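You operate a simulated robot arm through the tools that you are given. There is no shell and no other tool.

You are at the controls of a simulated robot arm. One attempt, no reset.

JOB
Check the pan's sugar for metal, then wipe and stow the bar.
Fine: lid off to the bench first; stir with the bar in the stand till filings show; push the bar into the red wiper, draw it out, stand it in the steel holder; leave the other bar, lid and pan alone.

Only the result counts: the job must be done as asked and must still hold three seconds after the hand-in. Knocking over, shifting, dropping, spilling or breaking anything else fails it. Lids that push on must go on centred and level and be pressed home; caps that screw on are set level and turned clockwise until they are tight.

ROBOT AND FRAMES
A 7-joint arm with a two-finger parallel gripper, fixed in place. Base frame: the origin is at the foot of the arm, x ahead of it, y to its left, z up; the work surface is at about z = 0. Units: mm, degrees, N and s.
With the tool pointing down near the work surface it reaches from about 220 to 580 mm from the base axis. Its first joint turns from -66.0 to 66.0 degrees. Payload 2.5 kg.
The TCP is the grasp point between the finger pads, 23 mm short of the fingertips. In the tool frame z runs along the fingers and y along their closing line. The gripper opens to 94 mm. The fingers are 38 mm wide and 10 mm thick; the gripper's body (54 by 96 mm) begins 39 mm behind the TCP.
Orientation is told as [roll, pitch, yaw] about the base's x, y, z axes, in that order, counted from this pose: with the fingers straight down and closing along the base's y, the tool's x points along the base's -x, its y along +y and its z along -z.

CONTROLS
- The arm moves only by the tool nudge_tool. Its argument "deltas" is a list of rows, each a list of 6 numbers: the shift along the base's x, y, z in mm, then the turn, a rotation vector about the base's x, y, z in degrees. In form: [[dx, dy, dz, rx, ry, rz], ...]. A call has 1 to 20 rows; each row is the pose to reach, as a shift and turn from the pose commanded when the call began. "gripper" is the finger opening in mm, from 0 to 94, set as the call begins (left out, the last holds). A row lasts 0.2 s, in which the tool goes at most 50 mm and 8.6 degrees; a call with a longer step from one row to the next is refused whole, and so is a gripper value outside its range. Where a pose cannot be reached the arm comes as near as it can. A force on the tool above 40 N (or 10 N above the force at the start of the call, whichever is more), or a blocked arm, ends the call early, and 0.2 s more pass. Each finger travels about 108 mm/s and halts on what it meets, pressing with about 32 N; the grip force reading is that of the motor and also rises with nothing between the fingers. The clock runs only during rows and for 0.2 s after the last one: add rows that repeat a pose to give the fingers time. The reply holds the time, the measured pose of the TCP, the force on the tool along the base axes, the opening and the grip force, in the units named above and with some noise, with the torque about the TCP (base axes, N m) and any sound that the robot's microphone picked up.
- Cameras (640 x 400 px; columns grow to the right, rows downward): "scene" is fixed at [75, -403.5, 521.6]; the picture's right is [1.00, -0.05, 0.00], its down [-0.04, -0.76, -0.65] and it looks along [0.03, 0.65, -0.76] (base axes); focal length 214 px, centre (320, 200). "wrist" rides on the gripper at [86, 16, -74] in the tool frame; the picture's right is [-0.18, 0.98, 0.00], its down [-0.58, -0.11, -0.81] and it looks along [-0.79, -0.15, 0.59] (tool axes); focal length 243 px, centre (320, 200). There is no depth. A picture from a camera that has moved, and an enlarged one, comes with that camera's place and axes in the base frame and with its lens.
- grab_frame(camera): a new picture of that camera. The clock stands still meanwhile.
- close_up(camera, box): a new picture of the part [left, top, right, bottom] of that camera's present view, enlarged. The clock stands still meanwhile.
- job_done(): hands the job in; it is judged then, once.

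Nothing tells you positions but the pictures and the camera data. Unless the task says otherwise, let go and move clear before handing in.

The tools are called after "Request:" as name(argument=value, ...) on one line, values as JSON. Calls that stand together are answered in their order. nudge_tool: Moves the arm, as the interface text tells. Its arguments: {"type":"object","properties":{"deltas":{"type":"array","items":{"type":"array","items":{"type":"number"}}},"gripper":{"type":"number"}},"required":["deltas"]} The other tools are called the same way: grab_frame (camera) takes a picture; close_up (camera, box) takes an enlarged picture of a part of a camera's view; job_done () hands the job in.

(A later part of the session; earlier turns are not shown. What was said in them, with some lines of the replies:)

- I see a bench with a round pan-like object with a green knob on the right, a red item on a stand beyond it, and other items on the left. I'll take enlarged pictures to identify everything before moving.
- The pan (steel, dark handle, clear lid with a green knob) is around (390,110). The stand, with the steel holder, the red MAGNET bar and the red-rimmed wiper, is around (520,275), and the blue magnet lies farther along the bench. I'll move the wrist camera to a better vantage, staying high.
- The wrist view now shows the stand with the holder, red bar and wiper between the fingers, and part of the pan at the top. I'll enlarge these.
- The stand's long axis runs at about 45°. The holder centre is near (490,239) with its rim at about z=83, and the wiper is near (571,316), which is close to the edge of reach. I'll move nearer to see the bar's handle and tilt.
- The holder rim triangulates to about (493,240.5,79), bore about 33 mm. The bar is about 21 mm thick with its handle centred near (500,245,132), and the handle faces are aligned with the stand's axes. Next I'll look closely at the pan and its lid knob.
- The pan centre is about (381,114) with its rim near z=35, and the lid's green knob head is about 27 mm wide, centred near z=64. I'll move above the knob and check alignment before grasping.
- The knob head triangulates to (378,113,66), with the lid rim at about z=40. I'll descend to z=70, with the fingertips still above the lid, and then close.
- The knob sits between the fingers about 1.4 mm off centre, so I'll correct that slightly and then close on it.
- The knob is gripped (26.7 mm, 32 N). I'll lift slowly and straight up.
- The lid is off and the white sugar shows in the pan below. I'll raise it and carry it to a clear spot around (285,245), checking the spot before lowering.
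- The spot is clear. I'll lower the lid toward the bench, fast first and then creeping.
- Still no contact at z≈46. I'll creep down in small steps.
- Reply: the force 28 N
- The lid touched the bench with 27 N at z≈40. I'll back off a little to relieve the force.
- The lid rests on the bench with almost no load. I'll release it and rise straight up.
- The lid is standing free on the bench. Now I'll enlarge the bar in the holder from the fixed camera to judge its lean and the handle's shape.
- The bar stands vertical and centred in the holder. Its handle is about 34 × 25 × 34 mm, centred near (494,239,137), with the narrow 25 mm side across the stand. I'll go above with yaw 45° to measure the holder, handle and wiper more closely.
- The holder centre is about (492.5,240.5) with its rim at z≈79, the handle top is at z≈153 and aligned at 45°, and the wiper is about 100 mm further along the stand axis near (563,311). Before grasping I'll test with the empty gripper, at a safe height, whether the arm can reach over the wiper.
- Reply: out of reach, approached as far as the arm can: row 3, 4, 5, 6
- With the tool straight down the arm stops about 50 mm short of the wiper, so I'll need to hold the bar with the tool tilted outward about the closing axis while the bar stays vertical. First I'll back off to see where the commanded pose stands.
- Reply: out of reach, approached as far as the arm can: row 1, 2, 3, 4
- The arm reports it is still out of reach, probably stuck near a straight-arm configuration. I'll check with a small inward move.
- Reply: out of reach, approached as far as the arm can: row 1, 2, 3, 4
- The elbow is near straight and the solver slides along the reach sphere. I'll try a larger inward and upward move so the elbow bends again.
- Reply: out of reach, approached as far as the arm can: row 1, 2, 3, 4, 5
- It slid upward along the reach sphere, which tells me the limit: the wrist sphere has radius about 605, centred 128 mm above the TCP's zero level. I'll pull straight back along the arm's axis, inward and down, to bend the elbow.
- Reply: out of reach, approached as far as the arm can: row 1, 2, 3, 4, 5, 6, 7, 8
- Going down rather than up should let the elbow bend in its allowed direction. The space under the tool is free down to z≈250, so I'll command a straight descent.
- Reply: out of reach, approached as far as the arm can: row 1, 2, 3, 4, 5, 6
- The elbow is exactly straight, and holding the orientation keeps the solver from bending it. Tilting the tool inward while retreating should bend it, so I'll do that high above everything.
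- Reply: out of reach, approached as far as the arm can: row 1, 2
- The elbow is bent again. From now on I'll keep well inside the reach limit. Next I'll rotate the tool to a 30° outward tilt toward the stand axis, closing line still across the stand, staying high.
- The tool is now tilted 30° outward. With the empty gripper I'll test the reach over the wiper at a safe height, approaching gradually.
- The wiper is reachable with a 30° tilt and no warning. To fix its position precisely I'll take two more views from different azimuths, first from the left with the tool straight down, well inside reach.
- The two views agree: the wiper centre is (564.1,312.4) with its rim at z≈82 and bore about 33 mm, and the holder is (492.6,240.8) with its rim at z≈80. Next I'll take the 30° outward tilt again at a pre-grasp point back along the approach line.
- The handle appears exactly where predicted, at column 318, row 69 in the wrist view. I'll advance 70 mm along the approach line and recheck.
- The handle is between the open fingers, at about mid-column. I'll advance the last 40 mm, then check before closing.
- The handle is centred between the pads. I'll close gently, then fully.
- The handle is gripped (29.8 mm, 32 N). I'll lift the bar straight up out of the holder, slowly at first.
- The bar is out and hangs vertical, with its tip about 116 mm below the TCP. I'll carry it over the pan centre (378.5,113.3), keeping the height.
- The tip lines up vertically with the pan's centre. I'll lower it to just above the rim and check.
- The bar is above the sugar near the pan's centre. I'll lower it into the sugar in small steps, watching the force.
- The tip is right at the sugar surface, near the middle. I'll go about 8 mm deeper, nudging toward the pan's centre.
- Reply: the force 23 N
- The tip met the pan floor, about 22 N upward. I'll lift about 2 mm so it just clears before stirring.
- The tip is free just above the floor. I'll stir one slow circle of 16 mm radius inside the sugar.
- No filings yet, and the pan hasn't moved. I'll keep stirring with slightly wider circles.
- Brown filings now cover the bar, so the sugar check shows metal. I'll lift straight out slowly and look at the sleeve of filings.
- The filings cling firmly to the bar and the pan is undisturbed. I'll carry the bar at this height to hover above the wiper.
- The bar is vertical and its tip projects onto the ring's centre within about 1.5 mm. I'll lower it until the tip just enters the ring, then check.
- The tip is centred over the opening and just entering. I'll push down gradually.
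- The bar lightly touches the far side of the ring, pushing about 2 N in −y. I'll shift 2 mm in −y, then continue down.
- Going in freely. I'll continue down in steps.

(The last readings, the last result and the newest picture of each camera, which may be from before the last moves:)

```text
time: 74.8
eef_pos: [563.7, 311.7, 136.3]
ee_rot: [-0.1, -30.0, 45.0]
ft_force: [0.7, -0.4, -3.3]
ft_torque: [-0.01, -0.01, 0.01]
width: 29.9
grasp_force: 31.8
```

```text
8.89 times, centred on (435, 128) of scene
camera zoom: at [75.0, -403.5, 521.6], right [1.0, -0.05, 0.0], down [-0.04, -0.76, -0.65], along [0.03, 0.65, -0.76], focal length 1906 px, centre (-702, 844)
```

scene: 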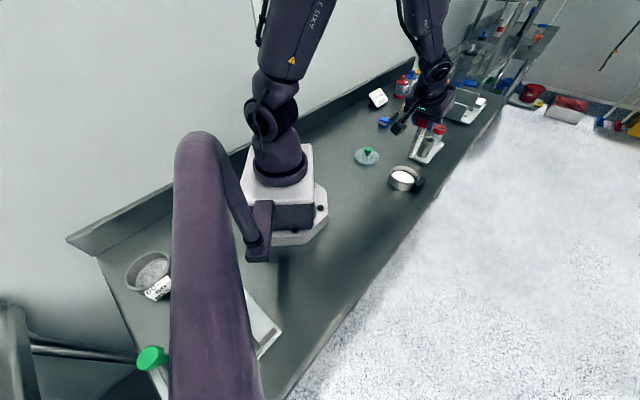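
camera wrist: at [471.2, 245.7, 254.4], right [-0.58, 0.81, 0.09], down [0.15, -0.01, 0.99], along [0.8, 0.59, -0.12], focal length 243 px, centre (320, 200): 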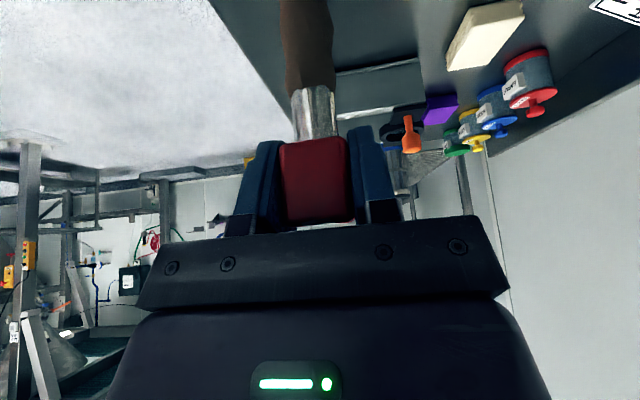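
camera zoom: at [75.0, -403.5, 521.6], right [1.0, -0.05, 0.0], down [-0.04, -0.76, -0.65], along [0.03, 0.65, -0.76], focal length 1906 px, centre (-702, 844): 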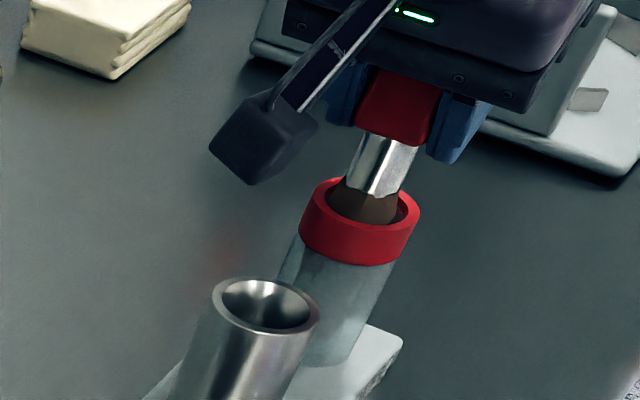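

A little of the filings is still above the ring and there's no contact yet. I'll creep deeper in 2 mm steps.

Request:
nudge_tool(deltas=[[0, 0, -2, 0, 0, 0], [0, 0, -4, 0, 0, 0], [0, 0, -4, 0, 0, 0]])

Request:
nudge_tool(deltas=[[0, 0, -1.5, 0, 0, 0], [0, 0, -3, 0, 0, 0], [0, 0, -3, 0, 0, 0]])

Request:
close_up(camera="scene", box=[415, 105, 455, 150])

```text
time: 75.6
eef_pos: [565.1, 313.1, 135.7]
ee_rot: [-0.2, -30.5, 45.0]
ft_force: [-5.4, -2.4, 23.0]
ft_torque: [-0.24, 0.56, 0.01]
width: 29.8
grasp_force: 32.1
```

```text
time: 76.4
eef_pos: [565.4, 313.0, 133.5]
ee_rot: [-0.2, -30.7, 45.2]
ft_force: [-0.6, 4.2, 26.8]
ft_torque: [0.51, -0.01, -0.03]
width: 30.0
grasp_force: 31.8
```

```text
8.89 times, centred on (435, 128) of scene
camera zoom: at [74.8, -403.6, 521.5], right [1.0, -0.05, 0.0], down [-0.04, -0.76, -0.65], along [0.03, 0.65, -0.76], focal length 1906 px, centre (-702, 844)
```

zoom: 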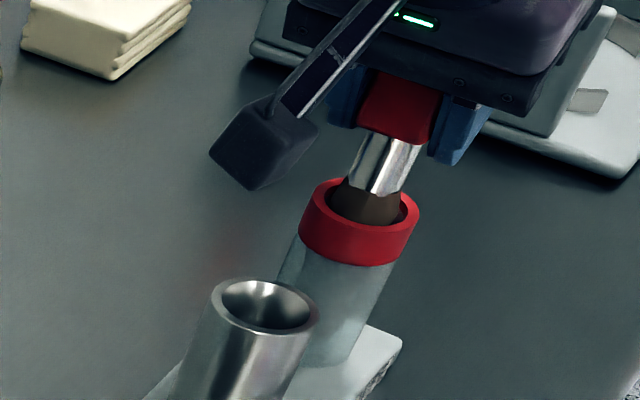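

The bar bottomed out in the wiper, about 25 N at z≈135. It's fully inserted, so I'll draw it straight up, slowly.

Request:
nudge_tool(deltas=[[0, 0, 3, 0, 0, 0], [0, 0, 6, 0, 0, 0], [0, 0, 10, 0, 0, 0], [0, 0, 10, 0, 0, 0]])

Request:
close_up(camera="scene", box=[415, 105, 455, 150])

```text
time: 77.4
eef_pos: [562.5, 310.8, 137.3]
ee_rot: [0.0, -29.7, 45.1]
ft_force: [-0.4, -0.2, -1.9]
ft_torque: [0.03, -0.01, -0.03]
width: 29.8
grasp_force: 31.8
```

```text
8.89 times, centred on (435, 128) of scene
camera zoom: at [75.0, -403.5, 521.6], right [1.0, -0.05, 0.0], down [-0.04, -0.76, -0.65], along [0.03, 0.65, -0.76], focal length 1906 px, centre (-702, 844)
```

zoom: 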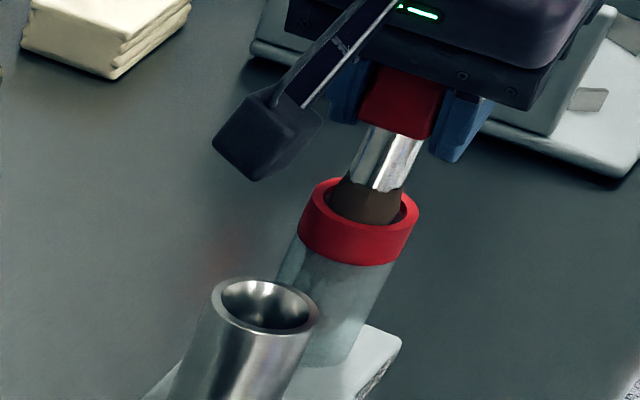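

Request:
nudge_tool(deltas=[[0, 0, 6, 0, 0, 0], [0, 0, 12, 0, 0, 0], [0, 0, 20, 0, 0, 0], [0, 0, 28, 0, 0, 0], [0, 0, 36, 0, 0, 0], [0, 0, 44, 0, 0, 0], [0, 0, 52, 0, 0, 0], [0, 0, 60, 0, 0, 0], [0, 0, 68, 0, 0, 0], [0, 0, 76, 0, 0, 0], [0, 0, 84, 0, 0, 0], [0, 0, 92, 0, 0, 0], [0, 0, 96, 0, 0, 0], [0, 0, 96, 0, 0, 0]])

Request:
close_up(camera="scene", box=[410, 90, 460, 160])

Request:
grab_frame(camera="wrist")

```text
time: 80.4
eef_pos: [563.9, 310.5, 235.6]
ee_rot: [-0.1, -30.0, 45.1]
ft_force: [0.2, 0.2, -2.6]
ft_torque: [0.0, -0.02, 0.01]
width: 29.9
grasp_force: 32.1
```

```text
5.71 times, centred on (435, 125) of scene
camera zoom: at [75.0, -403.5, 521.6], right [1.0, -0.05, 0.0], down [-0.04, -0.76, -0.65], along [0.03, 0.65, -0.76], focal length 1226 px, centre (-337, 629)
```

zoom: 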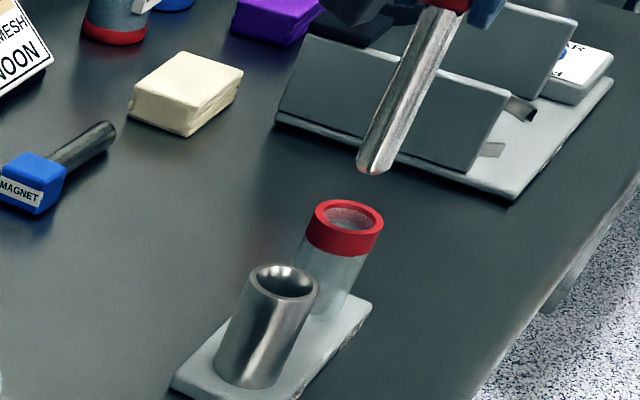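

```text
taken
camera wrist: at [471.8, 244.3, 257.2], right [-0.58, 0.81, 0.09], down [0.15, -0.01, 0.99], along [0.8, 0.59, -0.12], focal length 243 px, centre (320, 200)
```

wrist: 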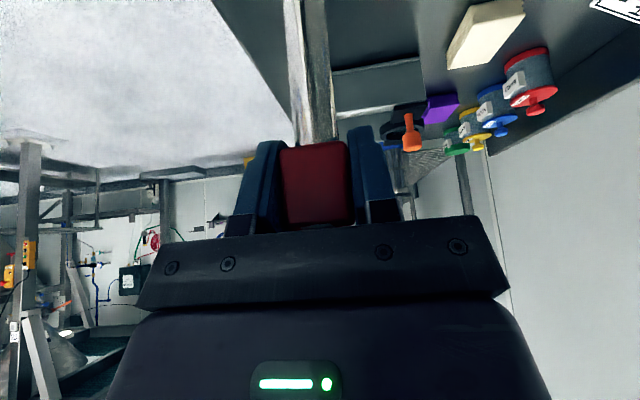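

The bar came out wiped clean. Before stowing, I'll check its verticality and tip position.

Request:
close_up(camera="scene", box=[425, 80, 465, 125])

Request:
close_up(camera="wrist", box=[220, 0, 420, 240])

```text
8.89 times, centred on (445, 102) of scene
camera zoom: at [75.0, -403.5, 521.6], right [1.0, -0.05, 0.0], down [-0.04, -0.76, -0.65], along [0.03, 0.65, -0.76], focal length 1906 px, centre (-791, 1067)
```

zoom: 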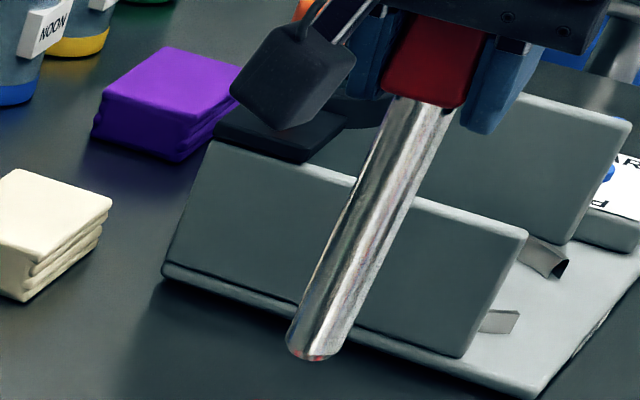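

```text
1.67 times, centred on (320, 120) of wrist
camera zoom: at [471.8, 244.3, 257.2], right [-0.58, 0.81, 0.09], down [0.15, -0.01, 0.99], along [0.8, 0.59, -0.12], focal length 404 px, centre (320, 333)
```

zoom: 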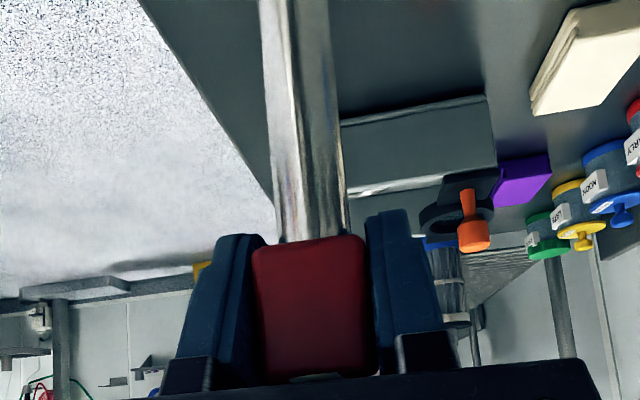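

The bar is vertical within a degree, tip about 118 mm below the TCP. I'll move it back over the steel holder.

Request:
nudge_tool(deltas=[[-10, -10, 0, 0, 0, 0], [-28, -28, 0, 0, 0, 0], [-48, -47, 0, 0, 0, 0], [-64, -63, 0, 0, 0, 0], [-70.7, -69.7, 0, 0, 0, 0], [-70.7, -69.7, 0, 0, 0, 0], [-70.7, -69.7, 0, 0, 0, 0]])

Request:
nudge_tool(deltas=[[0, 0, -8, 0, 0, 0], [0, 0, -16, 0, 0, 0], [0, 0, -24, 0, 0, 0], [0, 0, -30, 0, 0, 0], [0, 0, -30, 0, 0, 0], [0, 0, -30, 0, 0, 0]])

Request:
close_up(camera="scene", box=[405, 105, 445, 160])

```text
time: 82.0
eef_pos: [492.3, 241.8, 235.5]
ee_rot: [-0.1, -30.0, 45.0]
ft_force: [-0.4, -0.5, -2.9]
ft_torque: [0.0, 0.02, -0.01]
width: 29.9
grasp_force: 32.0
```

```text
time: 83.4
eef_pos: [492.3, 240.7, 205.9]
ee_rot: [-0.1, -30.0, 45.1]
ft_force: [0.3, -0.9, -3.6]
ft_torque: [0.01, 0.0, 0.01]
width: 29.7
grasp_force: 32.2
```

```text
7.27 times, centred on (425, 132) of scene
camera zoom: at [75.0, -403.5, 521.6], right [1.0, -0.05, 0.0], down [-0.04, -0.76, -0.65], along [0.03, 0.65, -0.76], focal length 1560 px, centre (-444, 691)
```

zoom: 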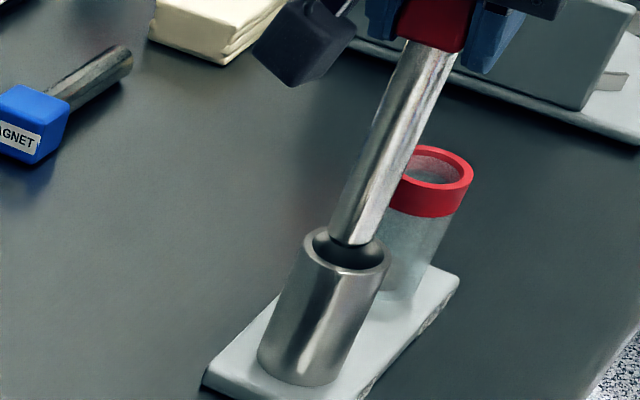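

The tip is centred above the holder mouth. I'll lower it in gradually.

Request:
nudge_tool(deltas=[[0, 0, -5, 0, 0, 0], [0, 0, -10, 0, 0, 0], [0, 0, -16, 0, 0, 0], [0, 0, -22, 0, 0, 0], [0, 0, -22, 0, 0, 0]])

Request:
close_up(camera="scene", box=[405, 105, 445, 160])

```text
time: 84.6
eef_pos: [493.9, 241.6, 182.7]
ee_rot: [-0.1, -30.1, 45.2]
ft_force: [-0.3, -0.3, -2.9]
ft_torque: [0.06, 0.02, -0.03]
width: 29.5
grasp_force: 32.1
```

```text
7.27 times, centred on (425, 132) of scene
camera zoom: at [75.0, -403.5, 521.6], right [1.0, -0.05, 0.0], down [-0.04, -0.76, -0.65], along [0.03, 0.65, -0.76], focal length 1560 px, centre (-444, 691)
```

zoom: 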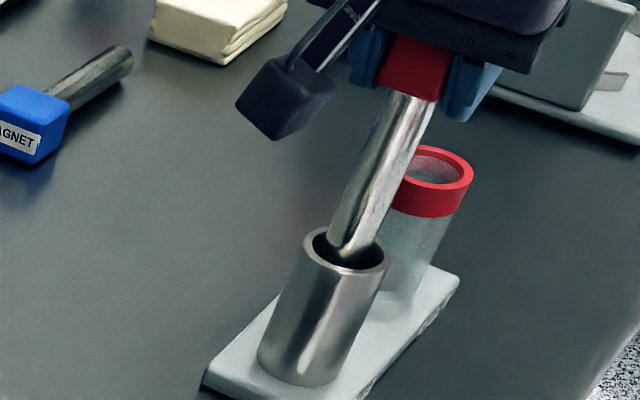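

It's entering freely with no side load. I'll continue down to just above the floor.

Request:
nudge_tool(deltas=[[0, 0, -6, 0, 0, 0], [0, 0, -12, 0, 0, 0], [0, 0, -18, 0, 0, 0], [0, 0, -24, 0, 0, 0], [0, 0, -30, 0, 0, 0], [0, 0, -36, 0, 0, 0], [0, 0, -40, 0, 0, 0], [0, 0, -40, 0, 0, 0]])

Request:
close_up(camera="scene", box=[405, 105, 445, 160])

```text
time: 86.4
eef_pos: [493.1, 241.9, 142.1]
ee_rot: [-0.1, -29.9, 45.1]
ft_force: [0.5, 0.0, -2.9]
ft_torque: [0.02, 0.03, 0.02]
width: 29.7
grasp_force: 32.2
```

```text
7.27 times, centred on (425, 132) of scene
camera zoom: at [75.0, -403.5, 521.6], right [1.0, -0.05, 0.0], down [-0.04, -0.76, -0.65], along [0.03, 0.65, -0.76], focal length 1560 px, centre (-444, 691)
```

zoom: 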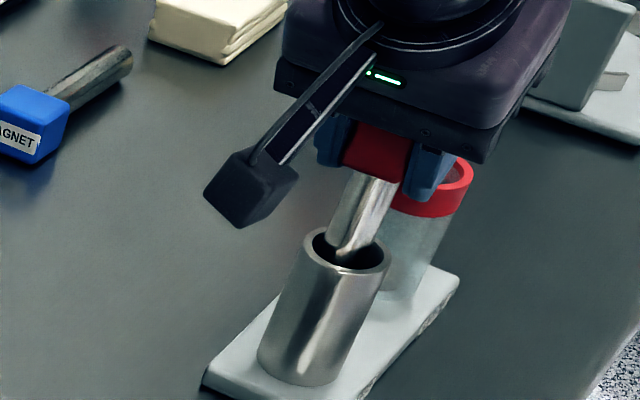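

Request:
nudge_tool(deltas=[[0, 0, -2.5, 0, 0, 0], [0, 0, -5, 0, 0, 0], [0, 0, -7, 0, 0, 0], [0, 0, -7, 0, 0, 0]])

```text
time: 87.4
eef_pos: [492.7, 241.4, 136.3]
ee_rot: [-0.2, -30.0, 45.1]
ft_force: [-0.3, -0.1, -3.1]
ft_torque: [0.01, 0.03, -0.01]
width: 29.7
grasp_force: 32.1
```

Request:
nudge_tool(deltas=[[0, 0, -1, 0, 0, 0], [0, 0, -2, 0, 0, 0], [0, 0, -2, 0, 0, 0]])

```text
time: 88.2
eef_pos: [491.7, 240.7, 135.7]
ee_rot: [0.0, -30.0, 45.0]
ft_force: [-0.1, -0.6, -3.2]
ft_torque: [-0.01, 0.02, -0.03]
width: 29.5
grasp_force: 31.9
```

Request:
nudge_tool(deltas=[[0, 0, -1, 0, 0, 0], [0, 0, -1.5, 0, 0, 0], [0, 0, -1.5, 0, 0, 0]])

```text
time: 89.0
eef_pos: [493.5, 240.6, 133.9]
ee_rot: [-0.1, -30.1, 45.1]
ft_force: [-0.6, -1.9, 3.8]
ft_torque: [-0.18, 0.16, -0.01]
width: 29.6
grasp_force: 31.7
```

The tip has touched the holder floor, with the weight now taken up. I'll release by opening moderately first.

Request:
nudge_tool(deltas=[[0, 0, 0, 0, 0, 0], [0, 0, 0, 0, 0, 0], [0, 0, 0, 0, 0, 0]], gripper=40)

Request:
grab_frame(camera="wrist")

Request:
close_up(camera="scene", box=[405, 105, 445, 160])

```text
time: 89.8
eef_pos: [493.2, 240.9, 132.8]
ee_rot: [-0.1, -29.9, 45.1]
ft_force: [-0.5, -0.5, 0.8]
ft_torque: [-0.01, -0.02, 0.0]
width: 40.0
grasp_force: 0.1
```

```text
taken
camera wrist: at [401.2, 174.1, 154.6], right [-0.58, 0.81, 0.09], down [0.15, -0.01, 0.99], along [0.8, 0.59, -0.12], focal length 243 px, centre (320, 200)
```

wrist: 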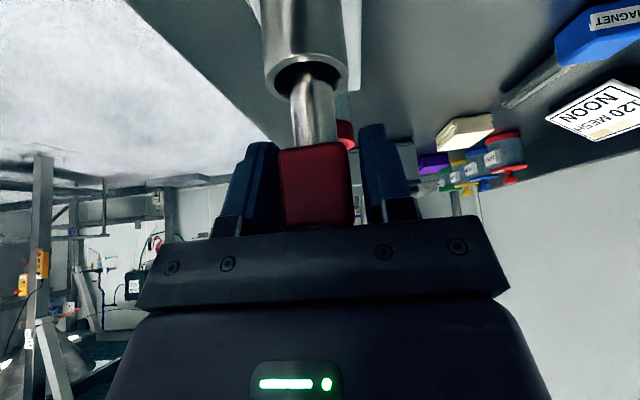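

```text
7.27 times, centred on (425, 132) of scene
camera zoom: at [75.0, -403.5, 521.6], right [1.0, -0.05, 0.0], down [-0.04, -0.76, -0.65], along [0.03, 0.65, -0.76], focal length 1560 px, centre (-444, 691)
```

zoom: 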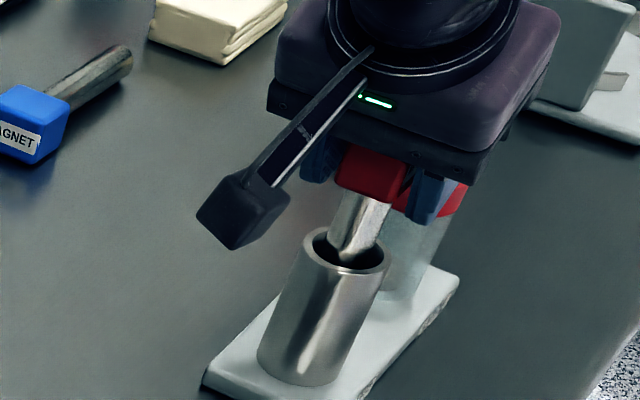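

Released, and the bar stands upright in the holder. I'll open fully and back out along the approach line.

Request:
nudge_tool(deltas=[[0, 0, 0, 0, 0, 0], [0, 0, 0, 0, 0, 0], [0, 0, 0, 0, 0, 0]], gripper=90)

Request:
nudge_tool(deltas=[[-4, -4, 9, 0, 0, 0], [-9, -9, 22, 0, 0, 0], [-16, -16, 39, 0, 0, 0], [-25, -25, 61, 0, 0, 0], [-35, -35, 86, 0, 0, 0], [-45, -45, 110, 0, 0, 0], [-45, -45, 110, 0, 0, 0]])

Request:
grab_frame(camera="wrist")

Request:
close_up(camera="scene", box=[345, 80, 485, 200])

```text
time: 90.6
eef_pos: [492.8, 240.8, 133.3]
ee_rot: [-0.1, -30.0, 45.1]
ft_force: [0.3, 0.9, 0.6]
ft_torque: [-0.01, 0.0, 0.02]
width: 90.0
grasp_force: 0.0
```

```text
time: 92.2
eef_pos: [447.4, 195.4, 242.8]
ee_rot: [0.0, -29.9, 45.1]
ft_force: [-0.5, 0.2, -0.1]
ft_torque: [0.0, -0.03, 0.0]
width: 89.7
grasp_force: 0.1
```

```text
taken
camera wrist: at [356.2, 128.7, 265.4], right [-0.58, 0.81, 0.09], down [0.15, -0.01, 0.99], along [0.8, 0.59, -0.12], focal length 243 px, centre (320, 200)
```

wrist: 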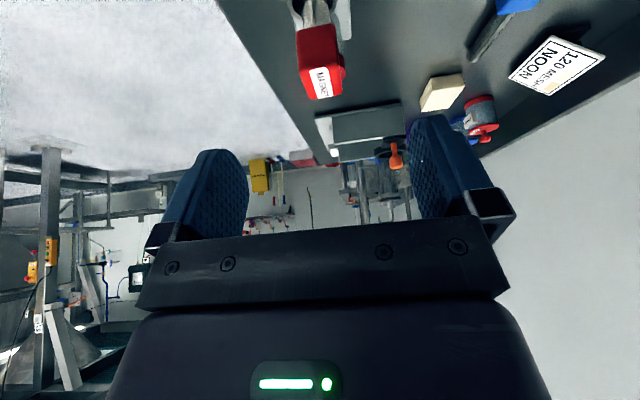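

```text
3.33 times, centred on (415, 140) of scene
camera zoom: at [75.0, -403.6, 521.6], right [1.0, -0.05, 0.0], down [-0.04, -0.76, -0.65], along [0.03, 0.65, -0.76], focal length 715 px, centre (3, 400)
```

zoom: 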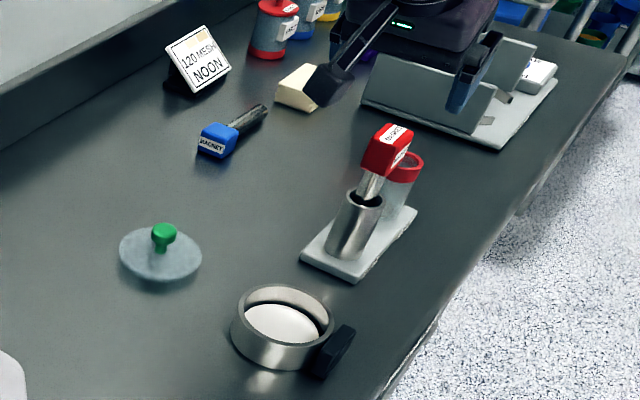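

The bar stands back in the steel holder, with the lid on the bench and the pan in place. I'll move further clear and make a final check in close-up.

Request:
nudge_tool(deltas=[[-20, -10, 20, 0, 0, 0], [-45, -25, 40, 0, 0, 0], [-70, -40, 60, 0, 0, 0], [-95, -55, 80, 0, 0, 0], [-95, -55, 80, 0, 0, 0], [-95, -55, 80, 0, 0, 0]])

Request:
close_up(camera="scene", box=[405, 105, 450, 160])

Request:
close_up(camera="scene", box=[345, 130, 435, 200])

Request:
grab_frame(camera="scene")

```text
time: 93.6
eef_pos: [352.1, 140.1, 322.5]
ee_rot: [-0.1, -30.1, 45.2]
ft_force: [-0.5, -0.8, 0.0]
ft_torque: [0.06, 0.0, -0.04]
width: 90.2
grasp_force: 0.2
```

```text
7.27 times, centred on (428, 132) of scene
camera zoom: at [75.0, -403.5, 521.6], right [1.0, -0.05, 0.0], down [-0.04, -0.76, -0.65], along [0.03, 0.65, -0.76], focal length 1560 px, centre (-462, 691)
```

zoom: 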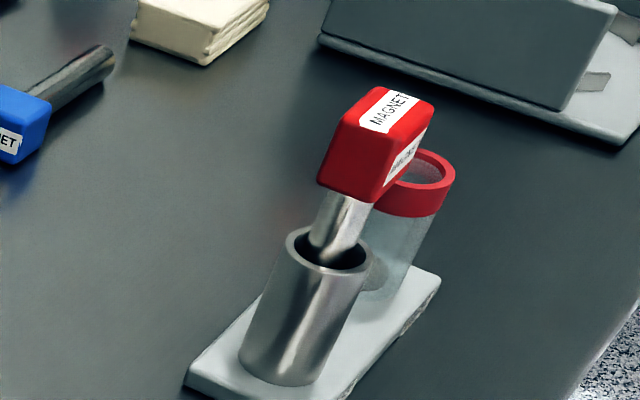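

```text
5.71 times, centred on (390, 165) of scene
camera zoom: at [75.0, -403.5, 521.6], right [1.0, -0.05, 0.0], down [-0.04, -0.76, -0.65], along [0.03, 0.65, -0.76], focal length 1226 px, centre (-80, 400)
```

zoom: 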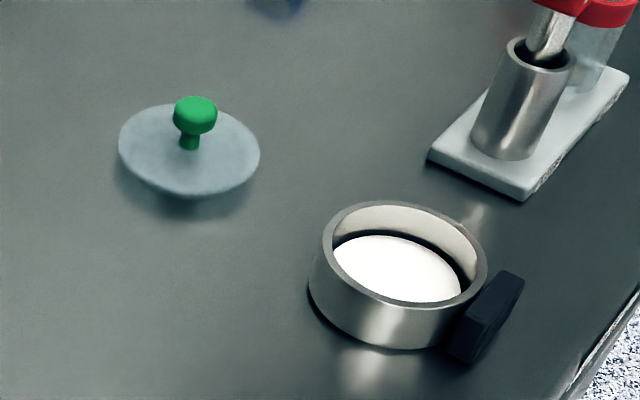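

```text
taken
```

scene: 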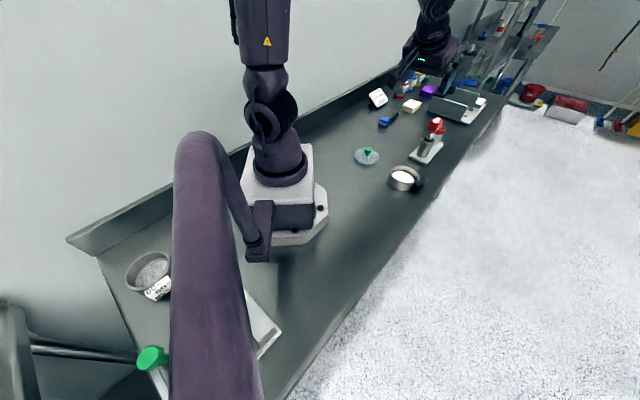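

The wiped bar stands upright in the steel holder, and the lid lies flat on the bench. The pan with its sugar, the wiper stand and the blue bar look undisturbed, and the arm is clear. I'm handing the job in.

Request:
job_done()

```text
The job is handed in.
```

The sugar has metal in it: after about three stirring circles the bar came up covered in brown filings. I handed the job in with the bar wiped and standing back in the steel holder.

- **Lid:** it came off first and lies flat on the bench, about 160 mm from the pan.
- **Wiping:** I pushed the bar into the red wiper until it touched the bottom. A narrow band of filings was still above the ring at that depth, but the bar looked clean once drawn out.
- **Other items:** the pan, its sugar, the stand and the blue bar look undisturbed in the final pictures. The bar touched the pan floor once before stirring, at about 22 N, and the pan did not move.

The arm let go and moved clear before I handed in.
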